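You operate a simulated robot arm through the tools that you are given. There is no shell and no other tool.

You run a simulated two-armed robot. Do the job below in one go: nothing can be reset, and whatever is moved stays where it is left.

JOB
Turn the bench dose knob to 0.05 L. Take the orange pouch and put it on the top of the grey bench. Pick up the tall clear pot with one hand, pass it to the other hand and put it on the low shelf of the wooden bench. Stack the small orange grease pot labelled "No. 3" from the top of the wooden bench on top of the small orange grease pot that says "No. 1". Take the film roll with the red core from the roll shelf and leave it on the shelf beside the return funnel. Take the film roll with the orange core and put it on the shelf beside the return funnel. Fetch the yellow pot and set it on the top of the wooden bench. Open the right cupboard door, take the clear pot on the top of the grey table and put it away on the right shelf of the blue cupboard and shut the door again. Stack the sealed pot that says "No. 46" from the top of the grey table on top of the sealed pot that says "No. 34". Press the belt stop button two times. Any order will do. Set down upright: orange pouch, tall clear pot, yellow pot, clear pot.
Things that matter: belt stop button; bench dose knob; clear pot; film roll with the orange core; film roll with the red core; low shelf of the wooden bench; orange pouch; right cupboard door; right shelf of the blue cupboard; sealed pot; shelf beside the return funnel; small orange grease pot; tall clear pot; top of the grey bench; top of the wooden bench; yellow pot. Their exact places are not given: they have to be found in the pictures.

Only the result counts: the job must be done as asked and must still hold three seconds after the hand-in. Knocking over, shifting, dropping, spilling or breaking anything else fails it.

ROBOT AND FRAMES
Two 7-joint arms with two-finger grippers on one trunk, on a base that drives. Base frame: it is fixed to the floor where the robot stands at the start and does not move with it; the origin is under the middle of the robot, x ahead of it, y to its left, z up. Lengths are in m, angles in rad, forces in N, time in s.
The left shoulder is at the start at [0.05, 0.191, 1.217], the right one opposite. With the tool pointing down near the work surface each hand reaches from about 0.1 to 0.68 m from the robot's upright axis, wherever it stands, measured 20 degrees to its own side. Places, roughly: belt stop button [-3.2, -0.4, 1.1]; bench dose knob [0.5, -0.1, 1.1]; clear pot [-1, 0, 0.75]; film roll with the orange core [0.5, 3, 0.75]; film roll with the red core [0.5, 2.25, 0.75]; low shelf of the wooden bench [0.7, 0.5, 0.3]; orange pouch [0.75, 0, 1]; right cupboard door [0.4, -3.8, 0.5]; right shelf of the blue cupboard [0.6, -3.8, 0.5]; sealed pot [-1, -0.25, 0.75]; shelf beside the return funnel [-1.7, 3.8, 0.6]; small orange grease pot [0.5, 1.25, 1]; tall clear pot [0.75, 0, 1]; top of the grey bench [0.7, -3.1, 0.9]; top of the wooden bench [0.7, 0.5, 0.9]; yellow pot [0.5, 4, 0.75]. Payload 2.69 kg a hand.
Tool frame (each hand has its own): the origin (TCP) lies between the finger pads and is the grasp point; the fingertips stand 0.02 m ahead of it; z points along the fingers, y is the line along which they close. Largest opening 0.1 m; the body of the gripper starts 0.063 m behind the TCP.
Orientation is told as [roll, pitch, yaw] about the base's x, y, z axes, in that order, counted from this pose: with the fingers straight down and closing along the base's y, the tool's x points along the base's -x, its y along +y and its z along -z.

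CONTROLS
- The arms move only by the tool jog_arm. It takes "left_targets", "right_targets" or both (then of equal length, played together; a hand with none holds still); each is a list of rows, each a list of 7 numbers: the closure in counts, from 0 (fully open) to 255 (shut), then the shift along the tool's x, y, z in units of 30 mm (1.0 is 30 mm), then the turn, a rotation vector about the tool's x, y, z in units of 5 degrees (1.0 is 5 degrees). In form: [[fingers, tx, ty, tz, wx, wy, wz], ...]. A call has 1 to 20 rows; each row shifts and turns the commanded pose from where the row before left it, along the tool's axes as they then stand. A call with a number of a shift or a turn outside -1 to 1 is refused whole. Rows are played at 5 a second. More than 0.05 m and 0.15 rad between two rows, or a gripper value outside its range, and nothing of the call is played. A pose out of reach is approached as far as the arm can. The call stops where the force on the tool passes 40 N (or 10 N more than at its start, if that is more) or the arm is blocked; 0.2 s more then pass. Each finger travels about 0.153 m/s and halts on what it meets, pressing with about 21 N; the grip force reading is that of the motor and also rises with nothing between the fingers. The clock runs only during rows and for 0.2 s after the last one: add rows that do not move to give the fingers time. The reply holds the time, the measured pose of the TCP, the force on the tool along the base axes, the opening and the grip force, in the units named above and with some noise, with the torque about the TCP (base axes, N m) and any sound that the robot's microphone picked up.
- Cameras (640 x 400 px; columns grow to the right, rows downward): "scene" is now at [0.1174, -0.0102, 1.376]; the picture's right is [0.06, -1.00, 0.00], its down [-0.75, -0.04, -0.66] and it looks along [0.66, 0.04, -0.75] (base axes); focal length 214 px, centre (320, 200). "left" rides on the left gripper at [0.07, 0.019, -0.099] in its tool frame; the picture's right is [-0.26, 0.97, 0.00], its down [-0.75, -0.20, -0.63] and it looks along [-0.61, -0.16, 0.78] (tool axes); focal length 230 px, centre (320, 200). "right" rides on the right gripper at [0.07, -0.019, -0.099] in its tool frame; the picture's right is [0.26, 0.97, 0.00], its down [-0.75, 0.20, -0.63] and it looks along [-0.61, 0.16, 0.78] (tool axes); focal length 230 px, centre (320, 200).
- camera(camera): a new picture of that camera. No time passes.
- lift_body(by): slides the trunk up (or, below 0, down) by that many m; the arms and the scene camera ride with it, the base frame stays. It gives what a move gives, with no picture.
- drive_base(legs): drives the robot by 1 to 6 legs, each [ahead, left, turn to the left] in m, m and rad, along the robot's own axes; the way and the turn of a leg run together, so that a leg with both is an arc; at most 1.5 m and 3.142 rad a leg. The arms and the cameras ride along, it lands a little off, and it stops where it bumps. It gives what a move gives.
- pan_tilt(pan, tilt): turns the head with the scene camera to pan (to the left, within 1.396 rad either way) and tilt (down, from -0.506 to 1.204), counted from straight ahead of the robot. It gives what a move gives.
- locate(camera, pixels): for up to 12 pixels [column, row] of the newest picture of that camera ("zoom" is the newest enlarged one), the place [x, y, z] in the base frame of the surface seen there, good to about 0.003 m, but the place of the scene camera against the robot may be out by one fixed shift of up to 0.025 m in any direction. No time passes.
- close_up(camera, box): a new picture of the part [left, top, right, bottom] of that camera's present view, enlarged. No time passes.
- finish_job(): hands the job in; it is judged then, once.

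Open the grippers and draw the arms clear of the work before you hand the job in, unless the task says otherwise.

The tools are called after "Emit:" as a command line: name --argument value ..., lists and objects as JSON in quotes. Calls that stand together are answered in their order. jog_arm: Moves the arms, as the interface text tells. Its arguments: {"type":"object","properties":{"left_targets":{"type":"array","items":{"type":"array","items":{"type":"number"}}},"right_targets":{"type":"array","items":{"type":"array","items":{"type":"number"}}}},"required":[]} The other tools are called the same way: lift_body (by) slides the trunk up or down; drive_base (legs) drives the base; pan_tilt (pan, tilt) turns the head that bears the scene camera; camera (camera) takes a picture; locate (camera, pixels) gives the place of the surface under pixels of a picture; close_up (camera, box) takes an enlarged picture of a part of a camera's view; finish_job () hands the job in.

At the start:

```text
time_s: 0.0
left_position: [0.3744, -0.0432, 1.3305]
left_tool_rot: [0.0, 0.0, 0.0]
left_wrist_force: [0.8, 0.6, 0.2]
left_torque: [-0.02, -0.04, 0.01]
left_opening: 0.1
left_finger_force: 0.0
right_position: [0.2846, -0.3434, 1.3604]
right_tool_rot: [0.0, -0.001, -0.001]
right_wrist_force: [0.0, 0.1, 0.0]
right_torque: [0.0, -0.01, -0.03]
right_opening: 0.1001
right_finger_force: 0.1
trunk travel left (down, up): [-0.275, 0.048]
robot x, y, heading: [-0.0001, 0.004, -0.002]
head pan, tilt: [0.058, 0.848]
```

scene: 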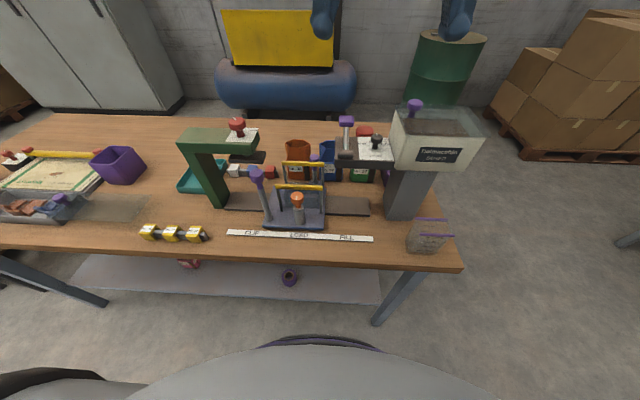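
right: 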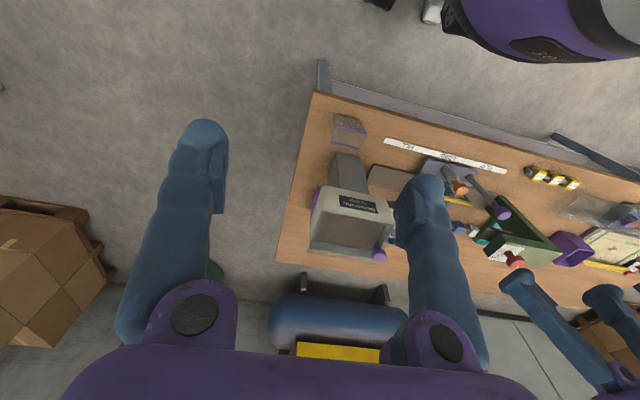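
left: 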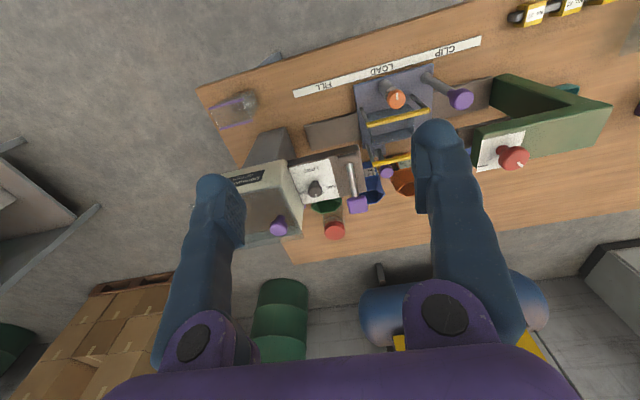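

The scene picture shows the wooden bench with a dosing machine (about 430,140), a clear pot near (428,235) and other devices. I take enlarged views to learn the details before I move.

Emit:
close_up --camera "scene" --box '[320, 90, 480, 190]'

Emit:
close_up --camera "scene" --box '[160, 100, 320, 200]'

Emit:
close_up --camera "scene" --box '[220, 160, 460, 310]'

Emit:
close_up --camera "scene" --box '[0, 130, 240, 280]'

```text
4.00 times, centred on (400, 140) of scene
```

zoom: 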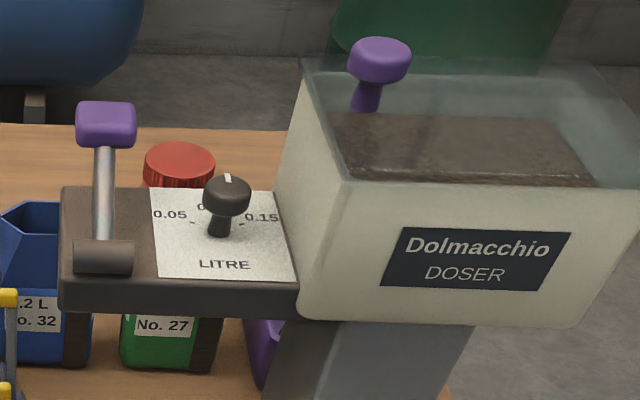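

```text
4.00 times, centred on (240, 150) of scene
```

zoom: 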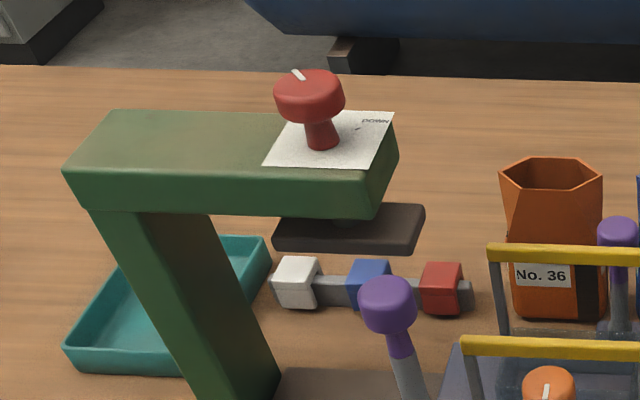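

```text
2.67 times, centred on (340, 235) of scene
```

zoom: 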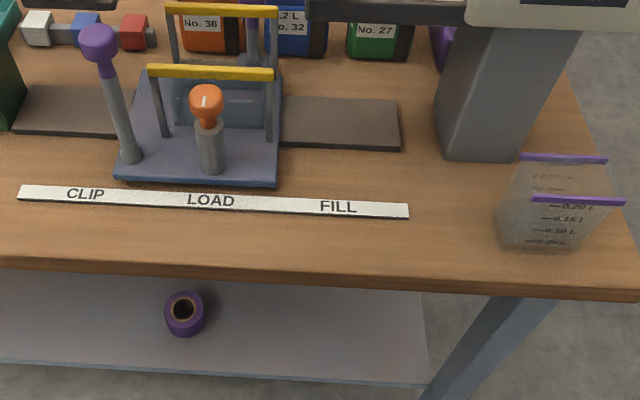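

```text
2.67 times, centred on (120, 205) of scene
```

zoom: 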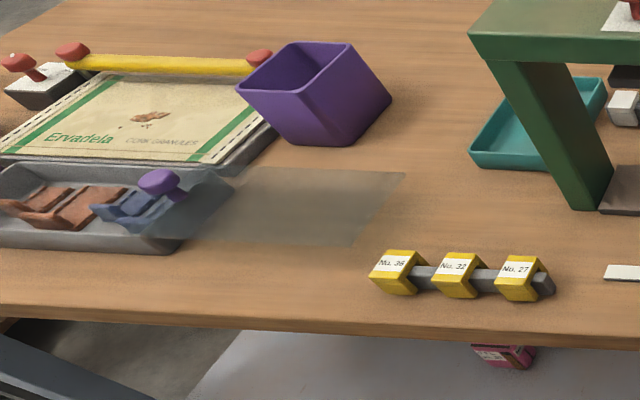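

Zooms show the dose knob at (376,142) with the pointer up, the orange pouch No. 36 at (298,160), and a graduated clear pot at (428,236). I locate those and turn the head to survey the left and right.

Emit:
locate --camera "scene" --pixels '[[376, 139], [374, 148], [360, 155], [392, 155], [298, 145], [297, 172], [428, 222], [428, 240], [425, 250], [300, 237], [330, 195], [346, 122]]'

Emit:
pan_tilt --pan 1.0 --tilt 0.6

Emit:
camera --camera "scene"

```text
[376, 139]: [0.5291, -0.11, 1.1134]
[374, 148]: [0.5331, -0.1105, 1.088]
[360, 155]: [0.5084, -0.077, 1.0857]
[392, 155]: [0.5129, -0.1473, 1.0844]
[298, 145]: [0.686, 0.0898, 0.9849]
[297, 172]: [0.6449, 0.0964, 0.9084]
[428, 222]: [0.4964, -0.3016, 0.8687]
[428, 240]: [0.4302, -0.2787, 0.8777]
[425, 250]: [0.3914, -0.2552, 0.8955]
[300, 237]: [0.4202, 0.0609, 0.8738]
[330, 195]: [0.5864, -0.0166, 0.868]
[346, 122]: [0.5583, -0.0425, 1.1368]
```

```text
time_s: 1.2
left_position: [0.3743, -0.0424, 1.3314]
left_tool_rot: [-0.001, 0.001, 0.001]
left_wrist_force: [-0.1, 0.7, -0.3]
left_torque: [-0.01, 0.03, 0.01]
left_opening: 0.1
left_finger_force: 0.1
right_position: [0.2832, -0.3427, 1.361]
right_tool_rot: [-0.001, -0.001, 0.001]
right_wrist_force: [-0.3, -0.2, 0.4]
right_torque: [0.03, 0.02, 0.01]
right_opening: 0.0999
right_finger_force: 0.0
trunk travel left (down, up): [-0.275, 0.048]
robot x, y, heading: [-0.0026, -0.0002, -0.003]
head pan, tilt: [1.0, 0.6]
```

```text
taken
```

scene: 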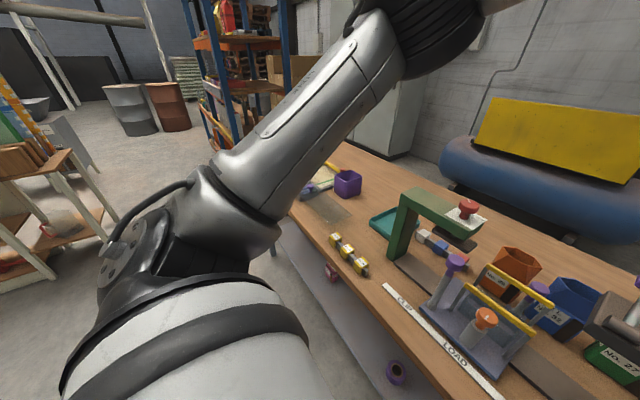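

The left arm blocks much of that view. I look to the right and then turn the base to survey.

Emit:
pan_tilt --pan -1.0 --tilt 0.5

Emit:
camera --camera "scene"

Emit:
pan_tilt --pan 0.0 --tilt 0.3

Emit:
camera --camera "scene"

```text
time_s: 3.2
left_position: [0.3743, -0.0439, 1.3329]
left_tool_rot: [-0.001, 0.0, 0.001]
left_wrist_force: [1.0, 0.5, -0.2]
left_torque: [-0.01, 0.05, -0.01]
left_opening: 0.1001
left_finger_force: 0.0
right_position: [0.2823, -0.3433, 1.3613]
right_tool_rot: [0.001, -0.001, -0.002]
right_wrist_force: [0.2, 0.2, -0.4]
right_torque: [0.01, 0.02, -0.03]
right_opening: 0.0998
right_finger_force: 0.0
trunk travel left (down, up): [-0.275, 0.048]
robot x, y, heading: [0.0008, 0.0006, -0.003]
head pan, tilt: [-1.0, 0.499]
```

```text
taken
```

scene: 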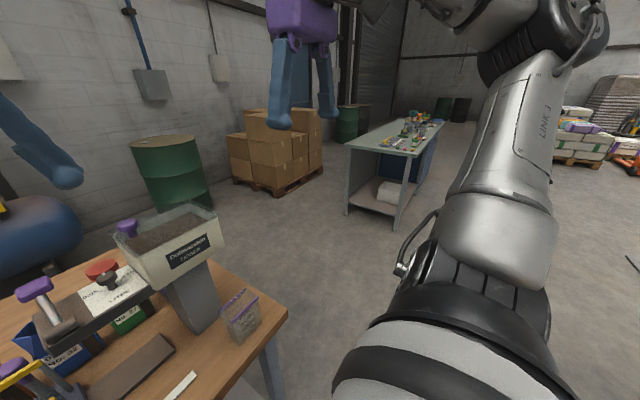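

```text
time_s: 4.4
left_position: [0.3741, -0.0437, 1.3309]
left_tool_rot: [0.0, -0.001, 0.001]
left_wrist_force: [0.0, -0.6, 0.4]
left_torque: [0.01, 0.0, 0.01]
left_opening: 0.1
left_finger_force: 0.0
right_position: [0.2828, -0.3443, 1.3596]
right_tool_rot: [0.001, 0.001, -0.001]
right_wrist_force: [-0.1, 0.3, -0.5]
right_torque: [-0.02, 0.0, 0.01]
right_opening: 0.1
right_finger_force: 0.0
trunk travel left (down, up): [-0.275, 0.048]
robot x, y, heading: [-0.0013, -0.003, 0.002]
head pan, tilt: [0.0, 0.3]
```

```text
taken
```

scene: 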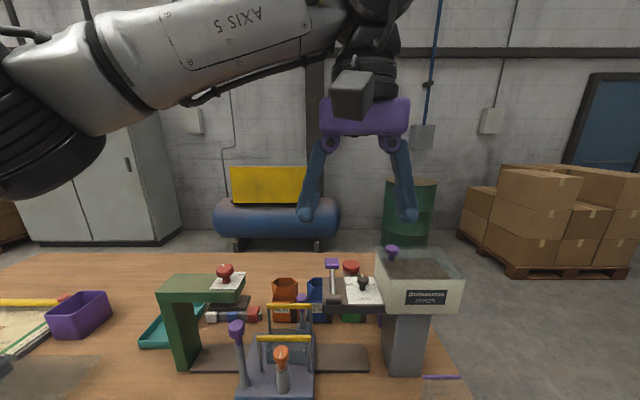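

The bench seen from the front has the red-topped thing behind the dial at (350,268). I zoom in on that and on the left-hand camera's view of the same area.

Emit:
close_up --camera "left" --box '[200, 130, 440, 280]'

Emit:
close_up --camera "left" --box '[190, 60, 350, 160]'

Emit:
close_up --camera "scene" --box '[240, 230, 480, 380]'

```text
2.67 times, centred on (320, 205) of left
```

zoom: 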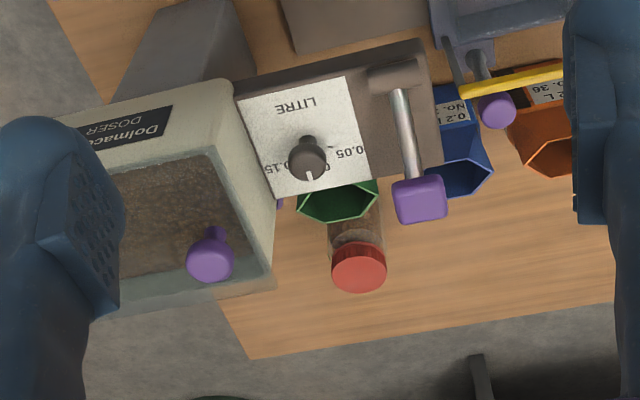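

```text
4.00 times, centred on (270, 110) of left
```

zoom: 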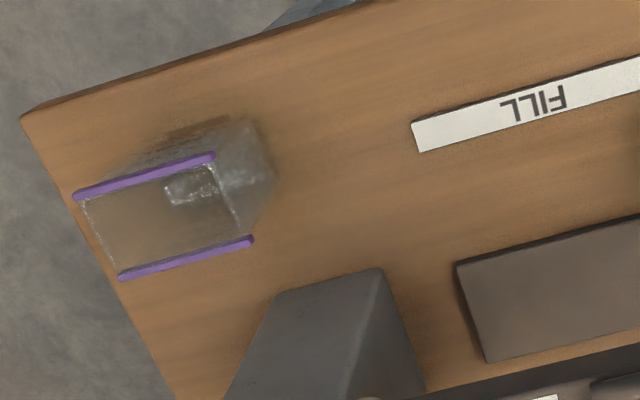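

```text
2.67 times, centred on (360, 305) of scene
```

zoom: 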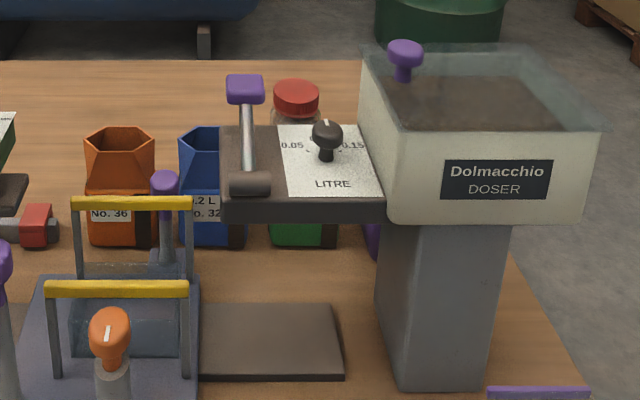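

Behind the green pouch stands a tall clear jar with a red lid (zoom 295,95), most likely the tall clear pot; the purple-edged box is something else. I locate points in the left camera for comparison with the scene values.

Emit:
locate --camera "left" --pixels '[[315, 187], [313, 194], [335, 230], [335, 220], [398, 182], [357, 205], [317, 178], [300, 188], [330, 178], [327, 208], [230, 95], [280, 229]]'

Emit:
close_up --camera "left" --box '[275, 150, 371, 210]'

Emit:
pan_tilt --pan 0.0 --tilt 0.85

Emit:
camera --camera "scene"

Emit:
close_up --camera "scene" --box '[318, 110, 414, 170]'

```text
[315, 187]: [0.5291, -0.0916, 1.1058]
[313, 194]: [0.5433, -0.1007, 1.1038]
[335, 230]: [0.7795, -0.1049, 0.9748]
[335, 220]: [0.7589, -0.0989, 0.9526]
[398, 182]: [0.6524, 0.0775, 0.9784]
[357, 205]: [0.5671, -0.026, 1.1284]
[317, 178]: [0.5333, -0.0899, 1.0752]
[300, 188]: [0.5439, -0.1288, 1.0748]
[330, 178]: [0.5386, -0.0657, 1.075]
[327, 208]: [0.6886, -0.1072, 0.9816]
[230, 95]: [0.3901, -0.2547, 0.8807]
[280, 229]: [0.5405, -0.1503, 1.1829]
```

```text
6.67 times, centred on (323, 180) of left
```

zoom: 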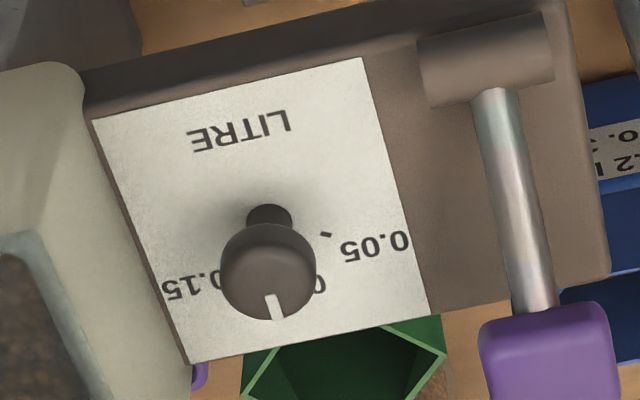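

```text
time_s: 5.4
left_position: [0.3745, -0.044, 1.3308]
left_tool_rot: [0.001, -0.001, 0.001]
left_wrist_force: [-0.2, -0.8, -0.3]
left_torque: [-0.01, 0.01, -0.03]
left_opening: 0.0997
left_finger_force: 0.1
right_position: [0.2829, -0.343, 1.3612]
right_tool_rot: [0.0, 0.0, 0.001]
right_wrist_force: [-0.8, 0.3, 0.0]
right_torque: [-0.02, 0.02, 0.0]
right_opening: 0.0996
right_finger_force: 0.1
trunk travel left (down, up): [-0.275, 0.048]
robot x, y, heading: [-0.0004, 0.0007, 0.001]
head pan, tilt: [0.0, 0.85]
```

```text
taken
```

scene: 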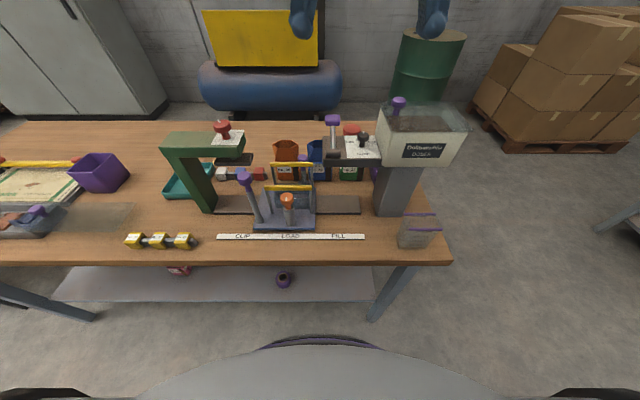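

```text
6.67 times, centred on (366, 140) of scene
```

zoom: 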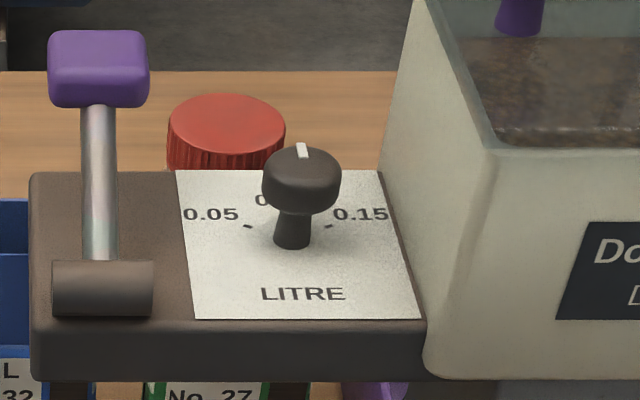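

Knob pointer sits at 0.10 now; ticks for 0.05 at zoom (248,226) and 0.15 at (329,226). I locate these plus the plate corners in the zoom.

Emit:
locate --camera "zoom" --pixels '[[248, 226], [329, 226], [293, 245], [179, 173], [379, 173], [418, 316], [198, 318], [300, 170], [290, 240], [99, 50], [227, 120]]'

Emit:
close_up --camera "left" --box '[275, 150, 371, 210]'

Emit:
locate --camera "zoom" --pixels '[[326, 234], [95, 120], [362, 60], [428, 313], [190, 361], [270, 212], [268, 255], [268, 240], [275, 300], [545, 330]]'

```text
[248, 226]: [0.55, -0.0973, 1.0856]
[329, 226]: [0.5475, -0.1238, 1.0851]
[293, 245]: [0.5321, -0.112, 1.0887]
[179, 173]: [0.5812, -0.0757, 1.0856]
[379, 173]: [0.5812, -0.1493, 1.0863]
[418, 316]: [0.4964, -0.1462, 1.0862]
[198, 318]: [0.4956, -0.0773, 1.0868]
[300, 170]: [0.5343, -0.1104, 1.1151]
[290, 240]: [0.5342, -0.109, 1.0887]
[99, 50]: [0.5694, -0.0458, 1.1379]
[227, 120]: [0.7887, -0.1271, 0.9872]
```

```text
6.67 times, centred on (323, 180) of left
```

zoom: 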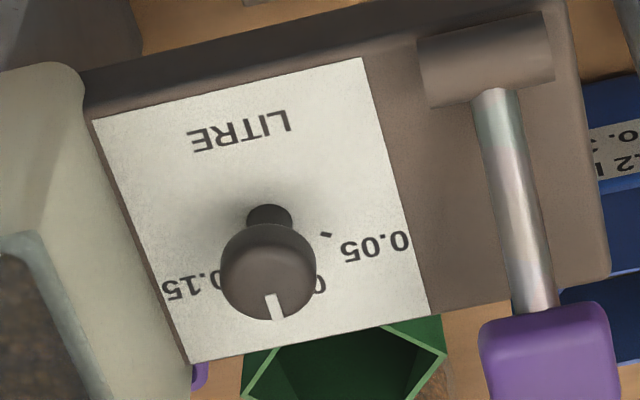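

```text
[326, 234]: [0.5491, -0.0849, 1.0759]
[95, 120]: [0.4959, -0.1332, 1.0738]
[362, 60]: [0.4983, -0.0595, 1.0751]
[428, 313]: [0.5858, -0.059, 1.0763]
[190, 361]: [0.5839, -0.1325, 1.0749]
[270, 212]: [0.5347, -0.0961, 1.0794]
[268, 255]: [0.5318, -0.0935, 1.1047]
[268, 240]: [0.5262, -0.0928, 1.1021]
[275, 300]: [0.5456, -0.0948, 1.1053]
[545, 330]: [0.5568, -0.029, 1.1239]
```

The comparison gives a scene-camera shift of about (−0.003, −0.016, +0.010), so true = scene + (0.003, 0.016, −0.010). Now I measure the hopper walls and the space around the knob.

Emit:
close_up --camera "scene" --box '[350, 85, 478, 165]'

Emit:
locate --camera "scene" --pixels '[[381, 108], [374, 105], [381, 150], [460, 165], [462, 135], [400, 104], [450, 108], [395, 212], [437, 262], [0, 262], [8, 122], [398, 122]]'

```text
5.00 times, centred on (414, 125) of scene
```

zoom: 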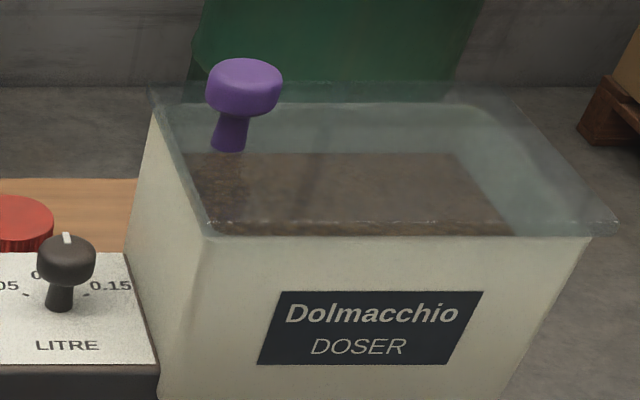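

```text
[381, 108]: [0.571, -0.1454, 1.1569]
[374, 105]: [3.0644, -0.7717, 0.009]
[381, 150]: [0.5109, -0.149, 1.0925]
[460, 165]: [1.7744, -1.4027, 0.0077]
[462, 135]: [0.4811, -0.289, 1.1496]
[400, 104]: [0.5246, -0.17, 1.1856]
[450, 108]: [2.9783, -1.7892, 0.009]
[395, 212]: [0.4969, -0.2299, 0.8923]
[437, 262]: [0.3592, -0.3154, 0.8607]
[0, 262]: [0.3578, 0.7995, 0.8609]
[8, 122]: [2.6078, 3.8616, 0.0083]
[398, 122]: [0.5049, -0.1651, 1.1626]
```

The hopper's left wall is at y≈−0.13 with its rim at z≈1.15, so I'll grip the knob (centre ≈ 0.535, −0.096, top 1.105) with the right hand, fingers closing along x. First I move the left hand aside and turn the right wrist by −100° in place.

Emit:
jog_arm --left_targets '[[0, 0.3, 1, 0, 0, 0, 0], [0, 0.3, 1, 0, 0, 0, 0], [0, 0.3, 1, 0, 0, 0, 0], [0, 0.3, 1, 0, 0, 0, 0], [0, 0.3, 1, 0, 0, 0, 0], [0, 0.3, 1, 0, 0, 0, 0], [0, 0.3, 1, 0, 0, 0, 0], [0, 0.3, 1, 0, 0, 0, 0], [0, 0.3, 1, 0, 0, 0, 0], [0, 0.3, 1, 0, 0, 0, 0], [0, 0, 0, 0, 0, 0, 0], [0, 0, 0, 0, 0, 0, 0], [0, 0, 0, 0, 0, 0, 0], [0, 0, 0, 0, 0, 0, 0], [0, 0, 0, 0, 0, 0, 0], [0, 0, 0, 0, 0, 0, 0], [0, 0, 0, 0, 0, 0, 0], [0, 0, 0, 0, 0, 0, 0], [0, 0, 0, 0, 0, 0, 0], [0, 0, 0, 0, 0, 0, 0]]' --right_targets '[[100, 0, 0, 0, 0, 0, 1], [100, 0, 0, 0, 0, 0, 1], [100, 0, 0, 0, 0, 0, 1], [100, 0, 0, 0, 0, 0, 1], [100, 0, 0, 0, 0, 0, 1], [100, 0, 0, 0, 0, 0, 1], [100, 0, 0, 0, 0, 0, 1], [100, 0, 0, 0, 0, 0, 1], [100, 0, 0, 0, 0, 0, 1], [100, 0, 0, 0, 0, 0, 1], [100, 0, 0, 0, 0, 0, 1], [100, 0, 0, 0, 0, 0, 1], [100, 0, 0, 0, 0, 0, 1], [100, 0, 0, 0, 0, 0, 1], [100, 0, 0, 0, 0, 0, 1], [100, 0, 0, 0, 0, 0, 1], [100, 0, 0, 0, 0, 0, 1], [100, 0, 0, 0, 0, 0, 1], [100, 0, 0, 0, 0, 0, 0], [100, 0, 0, 0, 0, 0, 0]]'

```text
time_s: 9.6
left_position: [0.284, 0.2581, 1.3308]
left_tool_rot: [-0.001, 0.0, 0.0]
left_wrist_force: [0.6, -0.2, -0.2]
left_torque: [-0.02, 0.0, 0.01]
left_opening: 0.1001
left_finger_force: 0.1
right_position: [0.2828, -0.3441, 1.361]
right_tool_rot: [-0.001, 0.0, -1.573]
right_wrist_force: [-0.4, 0.7, 0.7]
right_torque: [0.03, -0.02, 0.05]
right_opening: 0.061
right_finger_force: 0.2
trunk travel left (down, up): [-0.275, 0.048]
robot x, y, heading: [-0.0016, 0.0013, 0.002]
head pan, tilt: [0.0, 0.85]
```

Both hands are where planned (right yaw −1.573). Next I bring the right hand over the knob at z≈1.24 and look with its camera.

Emit:
jog_arm --right_targets '[[100, 0.827, 0.84, 0, 0, 0, 0], [100, 0.827, 0.84, 0, 0, 0, 0], [100, 0.827, 0.84, 0.2, 0, 0, 0], [100, 0.827, 0.84, 0.2, 0, 0, 0], [100, 0.827, 0.84, 0.4, 0, 0, 0], [100, 0.827, 0.84, 0.4, 0, 0, 0], [100, 0.827, 0.84, 0.6, 0, 0, 0], [100, 0.827, 0.84, 0.6, 0, 0, 0], [100, 0.827, 0.84, 0.8, 0, 0, 0], [100, 0.827, 0.84, 0.8, 0, 0, 0], [100, 0, 0, 0, 0, 0, 0]]'

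Emit:
camera --camera "right"

Emit:
camera --camera "scene"

```text
time_s: 12.0
left_position: [0.2839, 0.2596, 1.3304]
left_tool_rot: [0.0, 0.0, -0.001]
left_wrist_force: [0.2, 0.2, -0.3]
left_torque: [-0.05, 0.0, 0.01]
left_opening: 0.1
left_finger_force: 0.1
right_position: [0.4904, -0.179, 1.2312]
right_tool_rot: [0.003, 0.001, -1.573]
right_wrist_force: [-0.8, 0.1, 0.1]
right_torque: [0.01, -0.02, 0.0]
right_opening: 0.0608
right_finger_force: 0.0
right hand out of reach, approached as far as the arm can: row 7, 8, 9, 10
trunk travel left (down, up): [-0.275, 0.048]
robot x, y, heading: [0.0012, 0.0001, 0.0]
head pan, tilt: [0.0, 0.85]
```

```text
taken
```

right: 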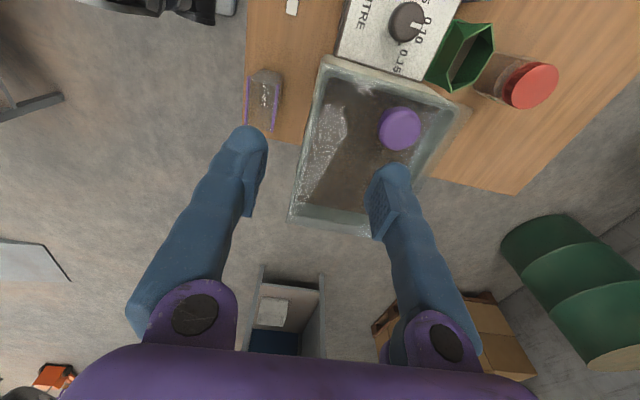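

```text
taken
```

scene: 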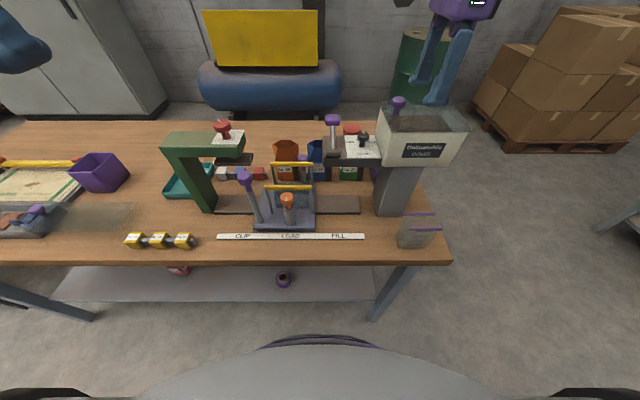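

The right hand fell short at (0.49, −0.18): the target is too far across for this wrist turn. I check where the base front and bench edge/shelf are before shifting the base.

Emit:
locate --camera "scene" --pixels '[[320, 340], [320, 360], [320, 390], [230, 360], [410, 355], [220, 299], [340, 301], [220, 262], [372, 312], [60, 300], [284, 279], [178, 270]]'

Emit:
close_up --camera "right" --box '[330, 0, 580, 156]'

Emit:
locate --camera "right" --pixels '[[406, 22], [530, 86], [520, 80], [400, 128], [440, 90], [345, 62], [265, 100], [468, 40], [488, 90], [455, 100], [397, 30], [428, 8]]'

```text
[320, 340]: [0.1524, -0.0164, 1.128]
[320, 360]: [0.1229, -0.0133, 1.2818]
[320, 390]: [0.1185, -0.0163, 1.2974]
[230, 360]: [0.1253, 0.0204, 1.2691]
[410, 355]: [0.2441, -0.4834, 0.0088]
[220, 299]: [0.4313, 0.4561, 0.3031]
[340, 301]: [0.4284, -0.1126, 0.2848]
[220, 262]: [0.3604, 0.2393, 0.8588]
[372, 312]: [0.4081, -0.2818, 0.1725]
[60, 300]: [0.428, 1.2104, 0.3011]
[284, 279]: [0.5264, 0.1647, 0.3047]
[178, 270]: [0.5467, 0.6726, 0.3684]
```

```text
2.56 times, centred on (455, 78) of right
```

zoom: 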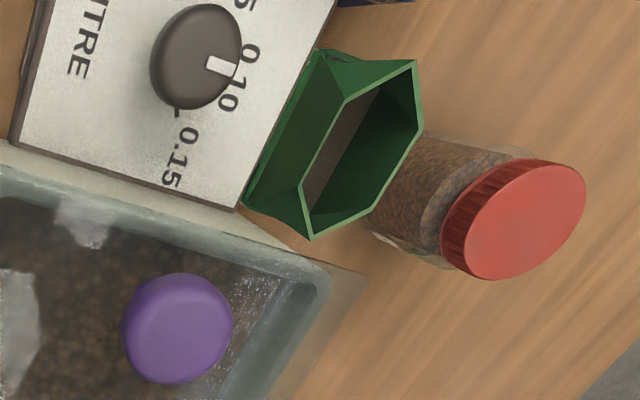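

```text
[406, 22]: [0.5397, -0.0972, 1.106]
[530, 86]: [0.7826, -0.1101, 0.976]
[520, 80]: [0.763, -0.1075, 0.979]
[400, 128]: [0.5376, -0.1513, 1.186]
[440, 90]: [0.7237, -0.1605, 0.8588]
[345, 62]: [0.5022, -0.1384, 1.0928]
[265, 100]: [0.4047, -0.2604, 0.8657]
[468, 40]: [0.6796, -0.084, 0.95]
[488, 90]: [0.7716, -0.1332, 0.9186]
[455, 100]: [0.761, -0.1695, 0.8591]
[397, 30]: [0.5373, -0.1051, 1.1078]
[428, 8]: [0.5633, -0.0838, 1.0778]
```

The shelf front is at x≈0.43 and the bench edge at 0.36, with the robot's trunk reaching about x=0.15. I drive a little ahead and left (0.08, 0.08) so the knob falls in the right hand's comfortable zone.

Emit:
drive_base --legs '[[0.08, 0.08, 0]]'

Emit:
camera --camera "right"

```text
time_s: 13.4
left_position: [0.3511, 0.3268, 1.3322]
left_tool_rot: [0.0, 0.002, -0.006]
left_wrist_force: [-0.4, 0.1, -0.1]
left_torque: [0.0, 0.0, -0.01]
left_opening: 0.1001
left_finger_force: 0.1
right_position: [0.5556, -0.1112, 1.2314]
right_tool_rot: [0.002, 0.003, -1.581]
right_wrist_force: [-0.4, 0.9, 0.2]
right_torque: [-0.02, -0.02, 0.01]
right_opening: 0.0606
right_finger_force: 0.0
trunk travel left (down, up): [-0.275, 0.048]
robot x, y, heading: [0.0675, 0.0709, -0.007]
head pan, tilt: [0.0, 0.85]
stopped in leg 1: the robot was blocked; the commanded pose is now the measured one
```

```text
taken
```

right: 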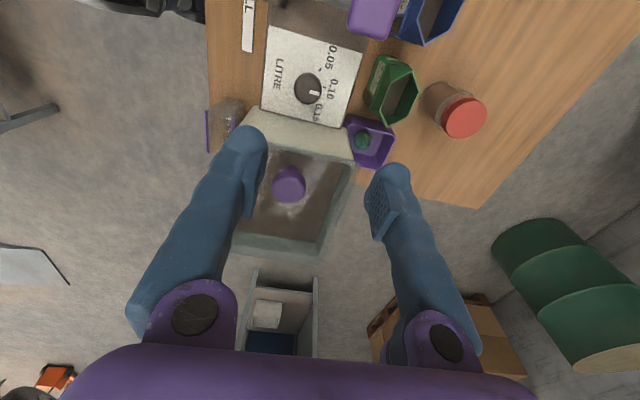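

The base was blocked at x≈0.067 (that is as near as it gets). The right hand is now almost over the knob, seen at (308,88); I zoom in to read knob centre and ticks.

Emit:
close_up --camera "right" --box '[250, 20, 378, 100]'

Emit:
camera --camera "scene"

```text
5.00 times, centred on (314, 60) of right
```

zoom: 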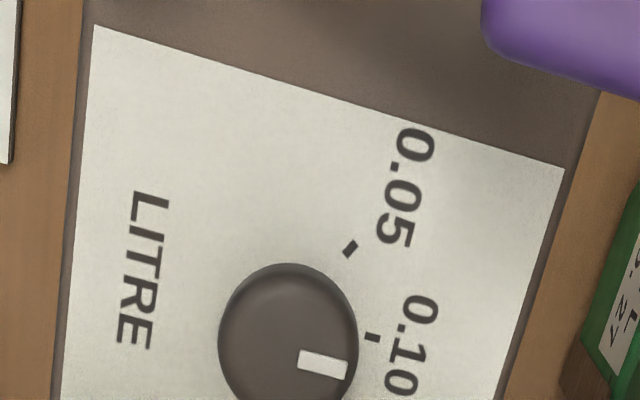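

```text
taken
```

scene: 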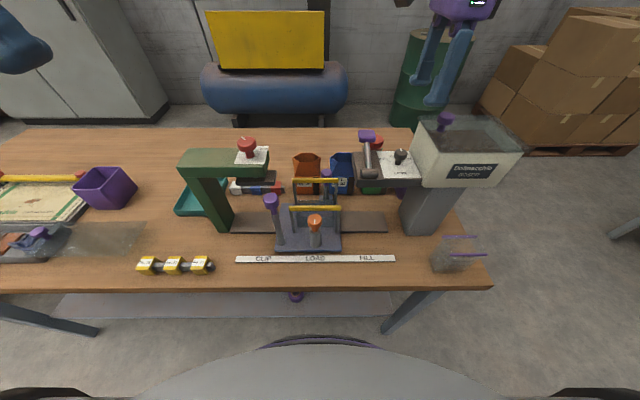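

Emit:
close_up --camera "right" --box '[250, 50, 378, 130]'

Emit:
locate --camera "zoom" --pixels '[[288, 190], [352, 98], [372, 188], [335, 276], [219, 190], [357, 195], [290, 258], [290, 115], [300, 165], [545, 20], [60, 250], [340, 220]]'

```text
5.00 times, centred on (314, 90) of right
```

zoom: 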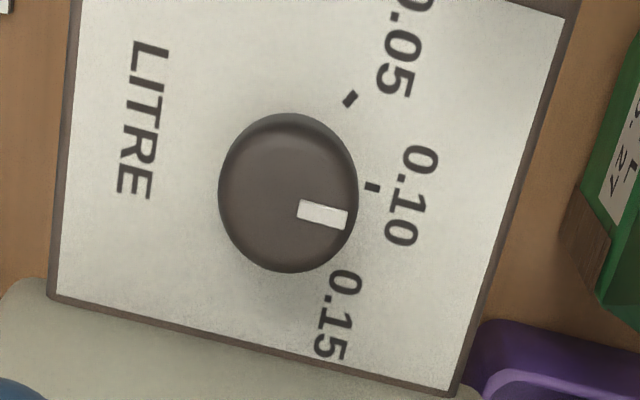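

```text
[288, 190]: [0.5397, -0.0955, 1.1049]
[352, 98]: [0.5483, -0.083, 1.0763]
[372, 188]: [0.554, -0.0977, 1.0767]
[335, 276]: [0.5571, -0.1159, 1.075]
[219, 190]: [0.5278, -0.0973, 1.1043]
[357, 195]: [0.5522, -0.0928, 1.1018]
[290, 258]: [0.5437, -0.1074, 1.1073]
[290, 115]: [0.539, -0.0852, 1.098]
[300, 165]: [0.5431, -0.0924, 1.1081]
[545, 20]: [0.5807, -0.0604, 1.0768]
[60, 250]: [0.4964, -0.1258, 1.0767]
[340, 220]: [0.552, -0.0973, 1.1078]
```

Knob head centre reads ≈(0.5395, −0.096), top z 1.107; pointer at −4°, 0.05 tick about +50° from 0.10. I centre the hand over it, pre-turn by −25°, and come down to z≈1.14.

Emit:
jog_arm --right_targets '[[100, 0.5, -0.55, 0, 0, 0, 0], [100, 0, 0, 0, 0, 0, 1], [100, 0, 0, 0, 0, 0, 1], [100, 0, 0, 0, 0, 0, 1], [100, 0, 0, 0, 0, 0, 1], [100, 0, 0, 0, 0, 0, 1], [100, 0, 0, 1, 0, 0, 0], [100, 0, 0, 1, 0, 0, 0], [100, 0, 0, 1, 0, 0, 0], [100, 0, 0, 0, 0, 0, 0]]'

Emit:
camera --camera "right"

Emit:
camera --camera "scene"

```text
time_s: 15.6
left_position: [0.3501, 0.3269, 1.3329]
left_tool_rot: [-0.001, 0.002, -0.007]
left_wrist_force: [-0.4, 0.3, -0.9]
left_torque: [0.03, 0.01, 0.01]
left_opening: 0.0996
left_finger_force: 0.0
right_position: [0.5398, -0.1003, 1.1412]
right_tool_rot: [0.002, 0.003, -2.021]
right_wrist_force: [-0.7, -0.1, 0.6]
right_torque: [0.04, -0.02, -0.01]
right_opening: 0.0611
right_finger_force: 0.0
right hand out of reach, approached as far as the arm can: row 1
trunk travel left (down, up): [-0.275, 0.048]
robot x, y, heading: [0.0683, 0.0703, -0.004]
head pan, tilt: [0.0, 0.85]
```

```text
taken
```

right: 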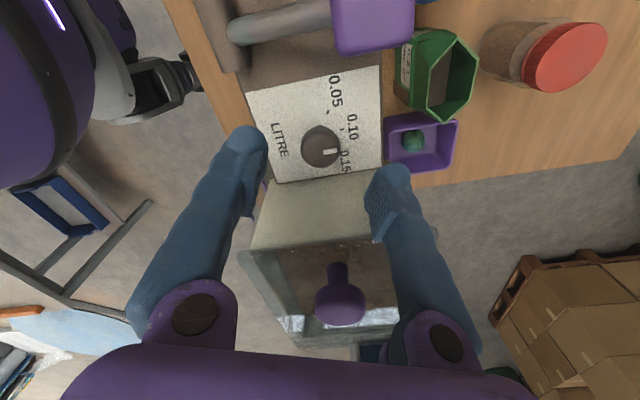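

```text
taken
```

scene: 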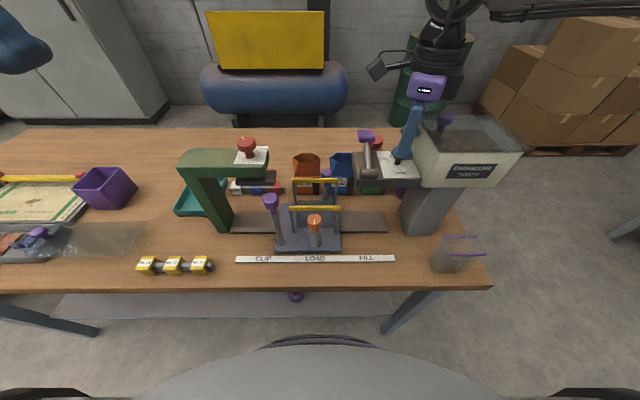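

The hand is at (0.540, −0.100, 1.141), 4 mm short in y. I check the knob position again from this nearer view at (320,148).

Emit:
close_up --camera "right" --box '[272, 110, 368, 170]'

Emit:
locate --camera "right" --pixels '[[320, 150], [303, 150], [339, 150], [320, 133], [320, 165], [323, 108], [341, 130], [342, 300], [320, 300], [345, 318]]'

```text
6.67 times, centred on (320, 140) of right
```

zoom: 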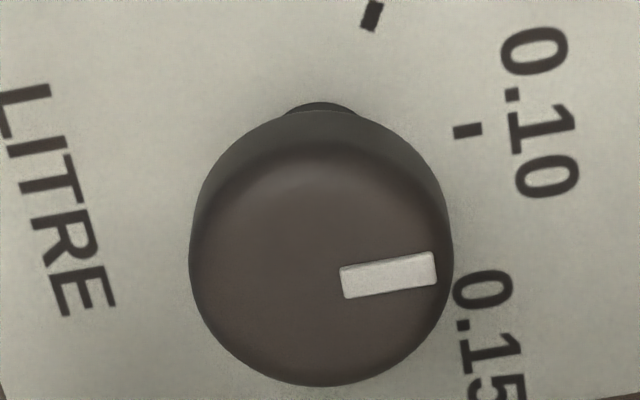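

```text
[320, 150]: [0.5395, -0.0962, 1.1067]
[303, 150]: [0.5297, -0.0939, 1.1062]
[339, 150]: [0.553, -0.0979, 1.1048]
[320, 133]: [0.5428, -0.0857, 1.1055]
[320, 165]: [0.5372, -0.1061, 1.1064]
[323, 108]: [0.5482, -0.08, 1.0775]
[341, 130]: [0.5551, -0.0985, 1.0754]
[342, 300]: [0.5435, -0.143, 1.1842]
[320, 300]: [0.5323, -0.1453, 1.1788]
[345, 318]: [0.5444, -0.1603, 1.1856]
```

Knob centre confirmed ≈(0.540, −0.097). I correct the offset and descend to z≈1.107 with the fingers at 0.06 opening.

Emit:
jog_arm --right_targets '[[100, 0.1, -0.05, 0, 0, 0, 0], [100, 0, 0, 0.6, 0, 0, 0], [100, 0, 0, 0.53, 0, 0, 0], [100, 0, 0, 0, 0, 0, 0]]'

Emit:
camera --camera "right"

```text
time_s: 16.6
left_position: [0.351, 0.3266, 1.3305]
left_tool_rot: [0.0, 0.0, -0.008]
left_wrist_force: [0.0, 0.7, -0.2]
left_torque: [0.01, 0.01, 0.0]
left_opening: 0.1002
left_finger_force: 0.0
right_position: [0.5389, -0.0954, 1.1057]
right_tool_rot: [0.0, 0.002, -2.02]
right_wrist_force: [-0.5, -1.4, -0.3]
right_torque: [-0.01, 0.0, -0.01]
right_opening: 0.0605
right_finger_force: 0.0
trunk travel left (down, up): [-0.275, 0.048]
robot x, y, heading: [0.0655, 0.0669, -0.009]
head pan, tilt: [0.0, 0.85]
```

```text
taken
```

right: 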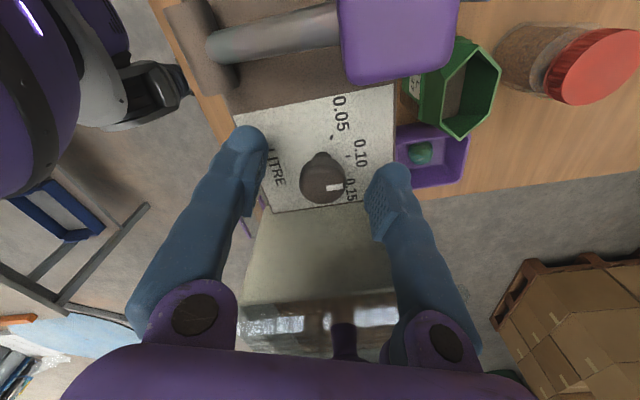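

The knob at (322,182) lies between the fingers. I close on it and turn it by +50° (tool wz −) toward the 0.05 mark.

Emit:
jog_arm --right_targets '[[160, 0, 0, 0, 0, 0, 0], [220, 0, 0, 0, 0, 0, 0], [255, 0, 0, 0, 0, 0, 0], [255, 0, 0, 0, 0, 0, 0]]'

Emit:
jog_arm --right_targets '[[255, 0, 0, 0, 0, 0, -1], [255, 0, 0, 0, 0, 0, -1], [255, 0, 0, 0, 0, 0, -1], [255, 0, 0, 0, 0, 0, -1], [255, 0, 0, 0, 0, 0, -1], [255, 0, 0, 0, 0, 0, -1], [255, 0, 0, 0, 0, 0, -1], [255, 0, 0, 0, 0, 0, -1], [255, 0, 0, 0, 0, 0, -1], [255, 0, 0, 0, 0, 0, 0]]'

Emit:
camera --camera "right"

```text
time_s: 17.6
left_position: [0.3525, 0.3268, 1.3314]
left_tool_rot: [0.001, 0.0, -0.008]
left_wrist_force: [-0.3, 0.1, 0.5]
left_torque: [-0.01, 0.02, -0.01]
left_opening: 0.1002
left_finger_force: 0.1
right_position: [0.5395, -0.0968, 1.1074]
right_tool_rot: [-0.001, 0.004, -2.019]
right_wrist_force: [6.0, -3.6, -1.3]
right_torque: [-0.08, -0.08, -0.03]
right_opening: 0.0247
right_finger_force: 46.1
trunk travel left (down, up): [-0.275, 0.048]
robot x, y, heading: [0.0657, 0.0684, -0.006]
head pan, tilt: [0.0, 0.85]
```

```text
time_s: 19.8
left_position: [0.3527, 0.3267, 1.3305]
left_tool_rot: [-0.001, 0.0, -0.008]
left_wrist_force: [0.0, 0.3, -0.5]
left_torque: [0.02, 0.02, 0.01]
left_opening: 0.0999
left_finger_force: 0.0
right_position: [0.5422, -0.0968, 1.1076]
right_tool_rot: [-0.002, 0.002, -1.232]
right_wrist_force: [-2.8, 2.1, -12.4]
right_torque: [0.04, 0.07, 0.04]
right_opening: 0.0247
right_finger_force: 45.2
trunk travel left (down, up): [-0.275, 0.048]
robot x, y, heading: [0.0674, 0.0697, -0.008]
head pan, tilt: [0.0, 0.85]
```

```text
taken
```

right: 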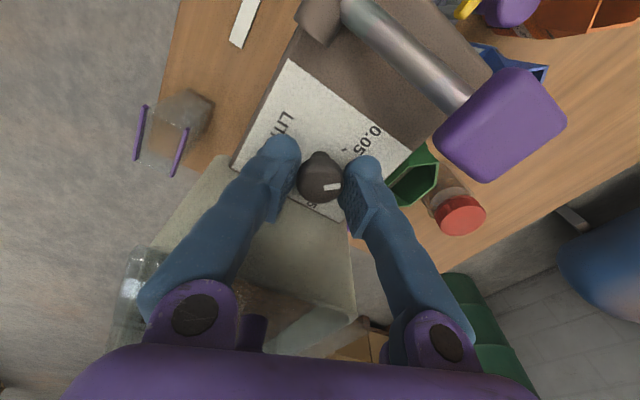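

The hand turned 45° with the knob held. I zoom to compare the pointer with the 0.05 tick.

Emit:
close_up --camera "right" --box '[272, 120, 400, 200]'

Emit:
locate --camera "zoom" --pixels '[[240, 290], [335, 330], [300, 335], [235, 210], [330, 170], [365, 170], [260, 235], [345, 325]]'

```text
5.00 times, centred on (336, 160) of right
```

zoom: 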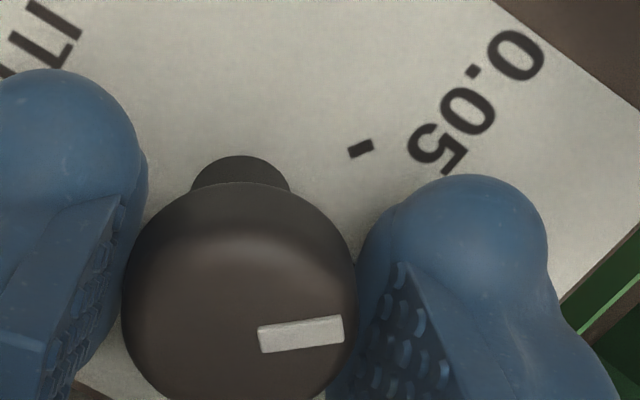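

```text
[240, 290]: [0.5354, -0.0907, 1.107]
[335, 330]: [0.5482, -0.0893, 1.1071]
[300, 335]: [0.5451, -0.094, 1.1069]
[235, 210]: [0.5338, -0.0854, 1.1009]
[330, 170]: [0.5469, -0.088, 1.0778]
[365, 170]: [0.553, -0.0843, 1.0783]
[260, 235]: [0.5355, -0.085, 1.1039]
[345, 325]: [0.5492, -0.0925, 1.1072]
```

Pointer at zoom (300,335) and tick at (361,149) still differ in direction. I take a bigger zoom of both to measure the remaining angle.

Emit:
close_up --camera "right" --box '[312, 140, 360, 170]'

Emit:
locate --camera "zoom" --pixels '[[394, 225], [348, 245], [370, 235], [300, 240]]'

Emit:
close_up --camera "right" --box '[296, 162, 360, 202]'

```text
13.33 times, centred on (336, 155) of right
```

zoom: 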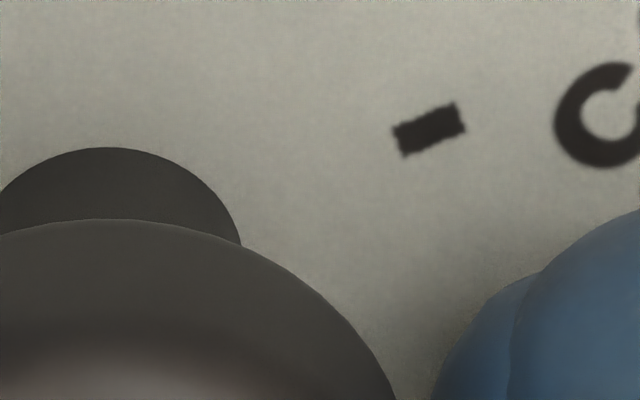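

```text
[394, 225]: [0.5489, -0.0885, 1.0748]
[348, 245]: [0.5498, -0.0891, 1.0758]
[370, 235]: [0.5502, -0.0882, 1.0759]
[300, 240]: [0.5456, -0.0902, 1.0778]
```

```text
10.00 times, centred on (328, 182) of right
```

zoom: 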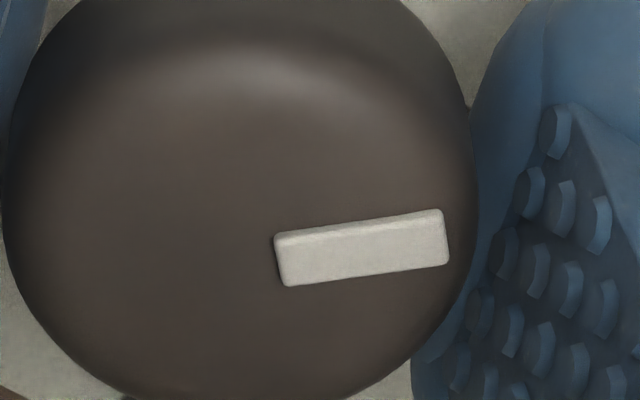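

Ray calculation puts the tick at 41.5° and the pointer at 25.5° from the tool's y axis, so 16° remain (marks are 60° apart). I turn three more steps; the body should still clear the hopper's purple knob by about 6 mm.

Emit:
jog_arm --right_targets '[[255, 0, 0, 0, 0, 0, -1], [255, 0, 0, 0, 0, 0, -1], [255, 0, 0, 0, 0, 0, -1], [255, 0, 0, 0, 0, 0, 0]]'

Emit:
close_up --camera "right" --box '[280, 130, 376, 190]'

```text
time_s: 20.8
left_position: [0.3526, 0.3257, 1.3313]
left_tool_rot: [0.001, 0.001, -0.008]
left_wrist_force: [-0.2, 1.0, 0.6]
left_torque: [-0.01, 0.01, -0.02]
left_opening: 0.0997
left_finger_force: 0.1
right_position: [0.5399, -0.0971, 1.1068]
right_tool_rot: [-0.002, 0.003, -0.97]
right_wrist_force: [-8.2, 5.0, -21.7]
right_torque: [0.02, 0.05, 0.03]
right_opening: 0.0249
right_finger_force: 45.1
trunk travel left (down, up): [-0.275, 0.048]
robot x, y, heading: [0.0672, 0.0715, -0.005]
head pan, tilt: [0.0, 0.85]
```

```text
6.67 times, centred on (328, 160) of right
```

zoom: 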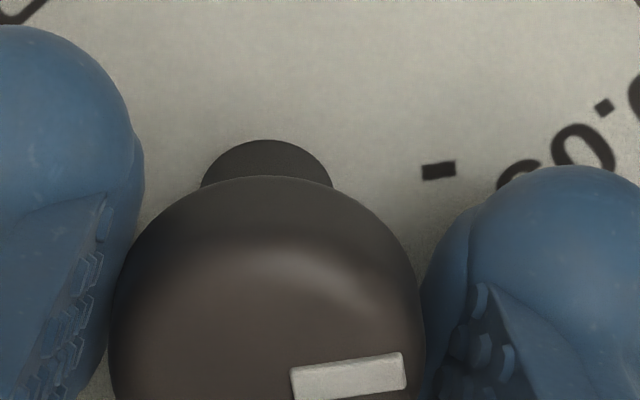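

Now the pointer and the 0.05 tick agree within about 2°. I release, lift straight up, and check the result.

Emit:
jog_arm --right_targets '[[200, 0, 0, 0, 0, 0, 0], [120, 0, 0, 0, 0, 0, 0], [100, 0, 0, 0, 0, 0, 0], [100, 0, 0, -0.5, 0, 0, 0], [100, 0, 0, -1, 0, 0, 0], [100, 0, 0, -1, 0, 0, 0], [100, 0, 0, -1, 0, 0, 0], [100, 0, 0, -1, 0, 0, 0]]'

Emit:
camera --camera "right"

Emit:
close_up --camera "right" --box '[250, 50, 378, 130]'

```text
time_s: 22.6
left_position: [0.3514, 0.3255, 1.3316]
left_tool_rot: [0.001, 0.001, -0.009]
left_wrist_force: [0.5, 0.1, -0.4]
left_torque: [-0.01, 0.01, -0.03]
left_opening: 0.1
left_finger_force: 0.1
right_position: [0.537, -0.1034, 1.2415]
right_tool_rot: [0.003, 0.001, -0.97]
right_wrist_force: [-0.5, 0.3, -0.5]
right_torque: [0.02, -0.02, -0.01]
right_opening: 0.0606
right_finger_force: 0.1
right hand out of reach, approached as far as the arm can: row 8
trunk travel left (down, up): [-0.275, 0.048]
robot x, y, heading: [0.0672, 0.074, -0.006]
head pan, tilt: [0.0, 0.85]
```

```text
taken
```

right: 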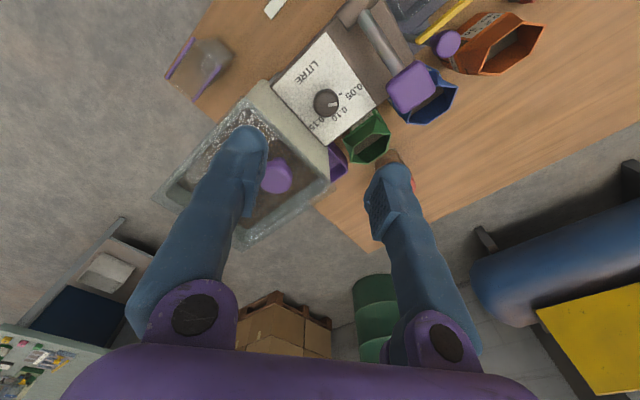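

```text
5.00 times, centred on (314, 90) of right
```

zoom: 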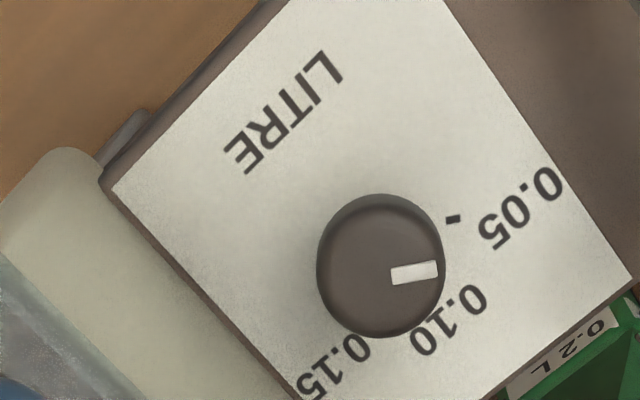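

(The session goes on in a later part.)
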